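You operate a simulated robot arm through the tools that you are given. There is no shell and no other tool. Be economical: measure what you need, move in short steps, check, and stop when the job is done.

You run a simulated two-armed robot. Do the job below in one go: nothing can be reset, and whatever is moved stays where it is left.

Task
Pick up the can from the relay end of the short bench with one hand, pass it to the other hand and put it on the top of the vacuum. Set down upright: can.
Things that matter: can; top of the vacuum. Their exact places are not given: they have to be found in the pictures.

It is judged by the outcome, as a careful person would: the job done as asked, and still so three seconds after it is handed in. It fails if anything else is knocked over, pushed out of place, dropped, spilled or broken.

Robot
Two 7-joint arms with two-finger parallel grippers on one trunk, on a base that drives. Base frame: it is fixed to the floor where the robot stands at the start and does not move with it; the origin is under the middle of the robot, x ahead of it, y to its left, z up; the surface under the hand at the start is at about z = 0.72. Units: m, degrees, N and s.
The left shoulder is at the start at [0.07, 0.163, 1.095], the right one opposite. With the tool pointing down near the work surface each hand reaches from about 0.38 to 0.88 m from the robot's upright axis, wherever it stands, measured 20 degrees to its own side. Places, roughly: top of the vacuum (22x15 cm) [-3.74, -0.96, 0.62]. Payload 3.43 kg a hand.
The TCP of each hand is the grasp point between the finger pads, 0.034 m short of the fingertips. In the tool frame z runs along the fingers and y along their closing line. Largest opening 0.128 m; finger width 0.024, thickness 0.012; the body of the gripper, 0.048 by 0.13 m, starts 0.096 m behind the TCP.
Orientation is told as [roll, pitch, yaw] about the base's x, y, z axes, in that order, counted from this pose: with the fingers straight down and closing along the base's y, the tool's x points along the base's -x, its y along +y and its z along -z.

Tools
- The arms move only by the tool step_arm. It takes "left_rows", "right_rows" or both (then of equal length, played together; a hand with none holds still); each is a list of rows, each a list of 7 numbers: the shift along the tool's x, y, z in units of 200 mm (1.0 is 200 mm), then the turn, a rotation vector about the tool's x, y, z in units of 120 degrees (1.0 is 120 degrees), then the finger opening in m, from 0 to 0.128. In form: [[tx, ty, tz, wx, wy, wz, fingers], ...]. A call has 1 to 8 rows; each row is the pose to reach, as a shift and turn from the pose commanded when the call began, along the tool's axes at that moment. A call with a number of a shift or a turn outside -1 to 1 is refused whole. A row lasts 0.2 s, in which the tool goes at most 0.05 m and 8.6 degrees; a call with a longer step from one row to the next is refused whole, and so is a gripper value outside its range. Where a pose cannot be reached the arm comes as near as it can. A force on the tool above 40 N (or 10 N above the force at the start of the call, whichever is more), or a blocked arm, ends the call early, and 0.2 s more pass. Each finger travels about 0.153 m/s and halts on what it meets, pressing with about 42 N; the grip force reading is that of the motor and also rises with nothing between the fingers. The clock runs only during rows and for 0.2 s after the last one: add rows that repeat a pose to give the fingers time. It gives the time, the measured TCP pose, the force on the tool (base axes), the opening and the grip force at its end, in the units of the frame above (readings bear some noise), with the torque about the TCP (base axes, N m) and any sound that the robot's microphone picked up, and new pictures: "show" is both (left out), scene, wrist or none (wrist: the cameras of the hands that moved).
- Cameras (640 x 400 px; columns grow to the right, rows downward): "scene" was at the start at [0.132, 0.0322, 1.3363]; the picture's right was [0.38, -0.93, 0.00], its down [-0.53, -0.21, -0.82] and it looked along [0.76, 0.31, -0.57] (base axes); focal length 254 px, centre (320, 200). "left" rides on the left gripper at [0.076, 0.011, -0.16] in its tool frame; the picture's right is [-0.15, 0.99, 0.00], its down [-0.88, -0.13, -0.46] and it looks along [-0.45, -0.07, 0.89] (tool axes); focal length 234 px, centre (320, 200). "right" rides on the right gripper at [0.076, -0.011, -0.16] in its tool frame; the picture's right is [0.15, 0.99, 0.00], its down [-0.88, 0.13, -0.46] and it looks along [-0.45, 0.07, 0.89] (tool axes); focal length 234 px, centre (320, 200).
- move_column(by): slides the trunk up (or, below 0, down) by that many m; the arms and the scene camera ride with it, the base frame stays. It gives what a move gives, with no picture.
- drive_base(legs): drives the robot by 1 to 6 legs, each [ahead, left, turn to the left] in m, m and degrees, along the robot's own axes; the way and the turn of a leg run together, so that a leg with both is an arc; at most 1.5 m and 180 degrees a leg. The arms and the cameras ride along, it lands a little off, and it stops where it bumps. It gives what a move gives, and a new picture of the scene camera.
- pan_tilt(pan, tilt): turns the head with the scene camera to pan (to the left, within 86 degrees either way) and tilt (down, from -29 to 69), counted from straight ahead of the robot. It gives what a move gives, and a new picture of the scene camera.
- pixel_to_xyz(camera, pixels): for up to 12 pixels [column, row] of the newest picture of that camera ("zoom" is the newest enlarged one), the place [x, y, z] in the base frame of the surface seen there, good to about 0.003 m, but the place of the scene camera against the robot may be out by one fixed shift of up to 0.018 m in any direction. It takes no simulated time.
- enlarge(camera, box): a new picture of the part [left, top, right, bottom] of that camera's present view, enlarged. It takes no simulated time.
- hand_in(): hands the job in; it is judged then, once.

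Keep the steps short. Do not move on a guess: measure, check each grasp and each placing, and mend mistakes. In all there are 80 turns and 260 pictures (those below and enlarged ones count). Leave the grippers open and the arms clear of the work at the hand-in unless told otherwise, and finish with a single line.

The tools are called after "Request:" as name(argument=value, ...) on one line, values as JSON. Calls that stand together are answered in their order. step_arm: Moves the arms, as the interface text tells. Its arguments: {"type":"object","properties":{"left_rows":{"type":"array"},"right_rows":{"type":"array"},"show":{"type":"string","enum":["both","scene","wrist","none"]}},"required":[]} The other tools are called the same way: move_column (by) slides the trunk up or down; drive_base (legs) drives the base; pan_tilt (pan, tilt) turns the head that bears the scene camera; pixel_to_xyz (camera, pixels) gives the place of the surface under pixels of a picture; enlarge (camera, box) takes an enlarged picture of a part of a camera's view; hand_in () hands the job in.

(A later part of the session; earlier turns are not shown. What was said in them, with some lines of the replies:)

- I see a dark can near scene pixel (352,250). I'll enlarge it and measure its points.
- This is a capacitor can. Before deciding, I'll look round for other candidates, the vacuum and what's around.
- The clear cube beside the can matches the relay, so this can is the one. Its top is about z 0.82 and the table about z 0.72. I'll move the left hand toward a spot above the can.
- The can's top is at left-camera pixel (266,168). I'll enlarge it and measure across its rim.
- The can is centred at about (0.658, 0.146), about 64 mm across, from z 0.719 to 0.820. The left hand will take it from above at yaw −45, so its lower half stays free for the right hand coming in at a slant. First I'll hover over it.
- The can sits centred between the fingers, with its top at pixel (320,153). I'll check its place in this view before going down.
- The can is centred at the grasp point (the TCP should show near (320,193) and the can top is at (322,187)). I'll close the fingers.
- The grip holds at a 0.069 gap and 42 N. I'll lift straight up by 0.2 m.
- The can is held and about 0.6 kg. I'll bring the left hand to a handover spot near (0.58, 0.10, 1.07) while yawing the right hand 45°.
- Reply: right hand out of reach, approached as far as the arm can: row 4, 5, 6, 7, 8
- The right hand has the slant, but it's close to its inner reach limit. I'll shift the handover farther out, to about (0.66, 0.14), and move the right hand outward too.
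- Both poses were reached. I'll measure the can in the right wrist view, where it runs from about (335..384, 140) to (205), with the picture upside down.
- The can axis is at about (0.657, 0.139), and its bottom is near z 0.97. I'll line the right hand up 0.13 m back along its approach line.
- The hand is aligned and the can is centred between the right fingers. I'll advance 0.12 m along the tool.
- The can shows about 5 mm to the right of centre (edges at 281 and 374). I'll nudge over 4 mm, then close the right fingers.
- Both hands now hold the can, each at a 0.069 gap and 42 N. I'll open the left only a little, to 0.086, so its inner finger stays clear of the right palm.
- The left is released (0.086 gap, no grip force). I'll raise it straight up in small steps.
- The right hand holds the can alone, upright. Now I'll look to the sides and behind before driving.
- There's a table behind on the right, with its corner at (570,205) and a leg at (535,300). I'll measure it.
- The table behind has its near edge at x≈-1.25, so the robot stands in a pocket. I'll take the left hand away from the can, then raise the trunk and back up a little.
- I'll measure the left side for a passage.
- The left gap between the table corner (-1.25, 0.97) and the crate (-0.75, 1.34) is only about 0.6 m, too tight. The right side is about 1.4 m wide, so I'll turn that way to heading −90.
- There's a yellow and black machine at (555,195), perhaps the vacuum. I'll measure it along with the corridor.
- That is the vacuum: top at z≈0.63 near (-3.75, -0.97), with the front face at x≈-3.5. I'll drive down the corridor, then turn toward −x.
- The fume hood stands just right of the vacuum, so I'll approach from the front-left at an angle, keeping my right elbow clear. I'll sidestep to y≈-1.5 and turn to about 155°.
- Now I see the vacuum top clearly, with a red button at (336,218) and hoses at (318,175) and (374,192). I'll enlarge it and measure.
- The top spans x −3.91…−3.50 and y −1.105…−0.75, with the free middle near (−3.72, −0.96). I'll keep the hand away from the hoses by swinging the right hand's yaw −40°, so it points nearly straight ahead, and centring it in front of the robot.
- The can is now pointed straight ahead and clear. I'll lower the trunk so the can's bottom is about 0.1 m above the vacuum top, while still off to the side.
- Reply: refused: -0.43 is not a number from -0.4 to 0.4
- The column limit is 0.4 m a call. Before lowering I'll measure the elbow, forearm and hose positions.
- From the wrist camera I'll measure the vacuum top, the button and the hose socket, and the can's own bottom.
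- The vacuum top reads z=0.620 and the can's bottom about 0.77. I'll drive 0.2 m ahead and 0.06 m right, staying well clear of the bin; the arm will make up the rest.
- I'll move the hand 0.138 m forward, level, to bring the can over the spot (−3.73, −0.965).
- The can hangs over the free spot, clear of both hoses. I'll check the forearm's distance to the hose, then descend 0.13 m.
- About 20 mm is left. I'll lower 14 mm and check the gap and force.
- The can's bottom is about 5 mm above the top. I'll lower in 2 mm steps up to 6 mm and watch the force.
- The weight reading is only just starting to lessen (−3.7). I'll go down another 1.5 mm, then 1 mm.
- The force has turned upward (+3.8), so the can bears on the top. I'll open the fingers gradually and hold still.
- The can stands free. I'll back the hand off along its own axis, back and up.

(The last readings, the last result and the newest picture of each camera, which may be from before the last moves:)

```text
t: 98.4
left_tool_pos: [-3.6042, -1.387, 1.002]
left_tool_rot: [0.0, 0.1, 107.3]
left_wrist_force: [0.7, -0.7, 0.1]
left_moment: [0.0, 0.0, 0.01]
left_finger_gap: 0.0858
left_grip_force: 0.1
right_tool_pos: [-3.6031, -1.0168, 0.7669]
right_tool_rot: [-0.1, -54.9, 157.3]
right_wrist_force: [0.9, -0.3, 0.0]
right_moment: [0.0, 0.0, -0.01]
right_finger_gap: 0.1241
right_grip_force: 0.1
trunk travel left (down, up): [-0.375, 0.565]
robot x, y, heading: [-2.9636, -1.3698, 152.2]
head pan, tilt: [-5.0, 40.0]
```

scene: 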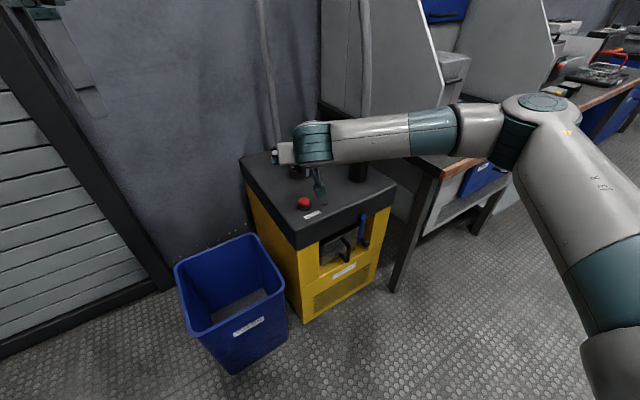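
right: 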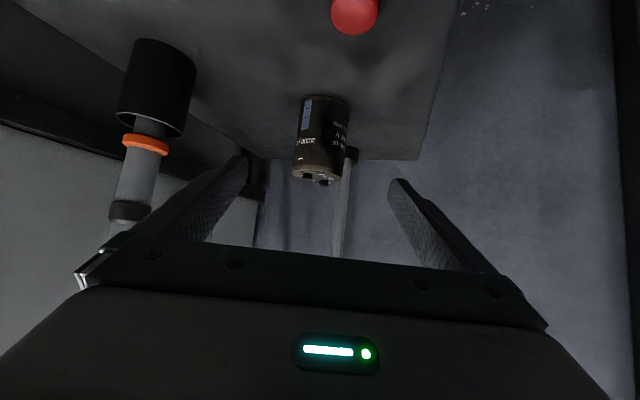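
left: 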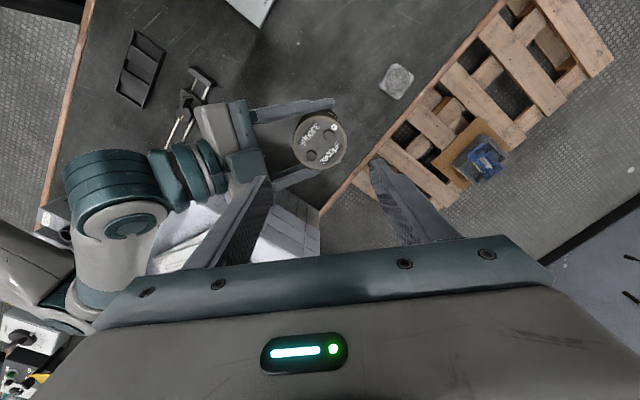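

The can stands upright on the vacuum top. I'll raise the trunk, back away and open the left hand fully, then check.

Request:
move_column(by=0.25)

Request:
drive_base(legs=[[-0.35, 0, 0]])

Request:
step_arm(left_rows=[[0, 0, 0, 0, 0, 0, 0.11], [0, 0, 0, 0, 0, 0, 0.126], [0, 0, 0, 0, 0, 0, 0.126]], show="none")

Request:
pan_tilt(pan=5, tilt=35)

Request:
enlarge(camera="scene", box=[260, 140, 440, 280])

```text
t: 101.0
left_tool_pos: [-3.6058, -1.3863, 1.2525]
left_tool_rot: [0.0, -0.1, 107.3]
left_wrist_force: [0.1, -0.7, -0.1]
left_moment: [0.0, -0.02, 0.01]
left_finger_gap: 0.086
left_grip_force: 0.0
right_tool_pos: [-3.6052, -1.0141, 1.016]
right_tool_rot: [-0.2, -54.9, 157.4]
right_wrist_force: [0.2, -0.4, -0.9]
right_moment: [-0.03, 0.02, 0.02]
right_finger_gap: 0.1241
right_grip_force: 0.1
trunk travel left (down, up): [-0.625, 0.315]
robot x, y, heading: [-2.9681, -1.3717, 152.0]
head pan, tilt: [-5.0, 40.0]
```

```text
t: 103.2
left_tool_pos: [-3.31, -1.5416, 1.2516]
left_tool_rot: [0.0, 0.0, 107.3]
left_wrist_force: [0.2, -0.4, 0.2]
left_moment: [-0.01, -0.01, 0.04]
left_finger_gap: 0.086
left_grip_force: 0.2
right_tool_pos: [-3.3082, -1.1716, 1.0155]
right_tool_rot: [-0.2, -54.9, 157.3]
right_wrist_force: [0.0, -0.1, -0.2]
right_moment: [-0.02, 0.02, 0.02]
right_finger_gap: 0.1244
right_grip_force: 0.1
trunk travel left (down, up): [-0.625, 0.315]
robot x, y, heading: [-2.6712, -1.5256, 152.3]
head pan, tilt: [-5.0, 40.0]
```

scene: 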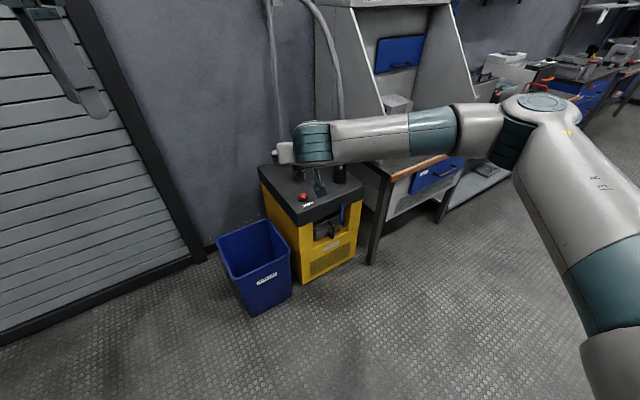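

```text
t: 104.0
left_tool_pos: [-3.3105, -1.542, 1.2526]
left_tool_rot: [0.0, 0.1, 107.2]
left_wrist_force: [-1.3, 0.0, 0.1]
left_moment: [0.01, 0.01, -0.01]
left_finger_gap: 0.1259
left_grip_force: 0.1
right_tool_pos: [-3.3066, -1.1711, 1.0159]
right_tool_rot: [-0.1, -54.8, 157.3]
right_wrist_force: [-0.6, 0.0, -0.1]
right_moment: [-0.01, 0.01, -0.01]
right_finger_gap: 0.1241
right_grip_force: 0.0
trunk travel left (down, up): [-0.625, 0.315]
robot x, y, heading: [-2.6701, -1.526, 152.0]
head pan, tilt: [-5.0, 40.0]
```

```text
t: 104.7
left_tool_pos: [-3.3102, -1.5409, 1.2519]
left_tool_rot: [0.0, 0.1, 107.2]
left_wrist_force: [0.2, -0.9, 1.5]
left_moment: [-0.01, -0.02, 0.03]
left_finger_gap: 0.126
left_grip_force: 0.0
right_tool_pos: [-3.3075, -1.1701, 1.0146]
right_tool_rot: [-0.1, -54.9, 157.3]
right_wrist_force: [0.2, -0.4, 0.0]
right_moment: [0.0, 0.0, -0.02]
right_finger_gap: 0.1242
right_grip_force: 0.0
trunk travel left (down, up): [-0.625, 0.315]
robot x, y, heading: [-2.6685, -1.5264, 152.1]
head pan, tilt: [5.0, 35.0]
```

scene: 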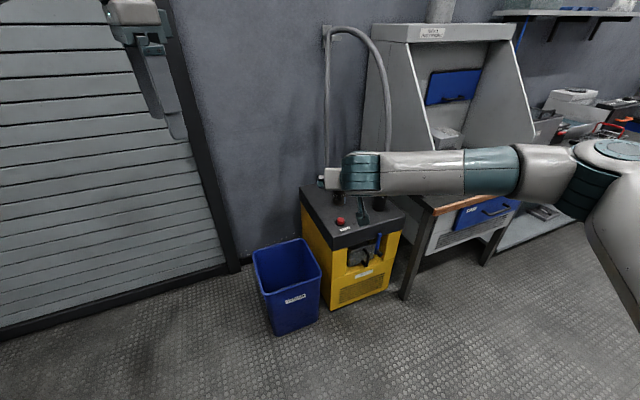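

```text
2.86 times, centred on (350, 210) of scene
```

zoom: 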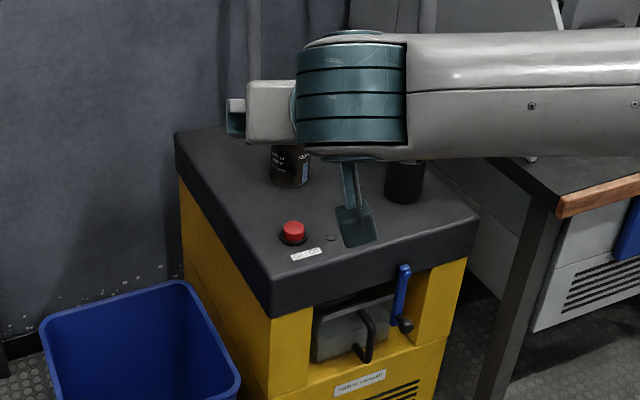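

The can's base is seen standing on the top at zoom (290,170), and everything else is undisturbed. One last check from the right wrist camera.

Request:
enlarge(camera="right", box=[200, 20, 440, 180])

```text
2.50 times, centred on (320, 100) of right
```

zoom: 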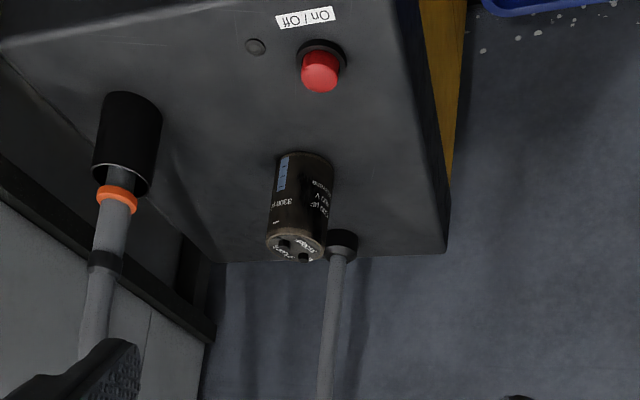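

The can is upright in the middle of the vacuum top, both grippers are open and the arms are clear. I'm handing in.

Request:
hand_in()

```text
The job is handed in.
```

The left hand picked up the can and passed it to the right hand, which set it upright on top of the vacuum; the job is handed in with both grippers open, the arms clear and nothing else seen to be disturbed.
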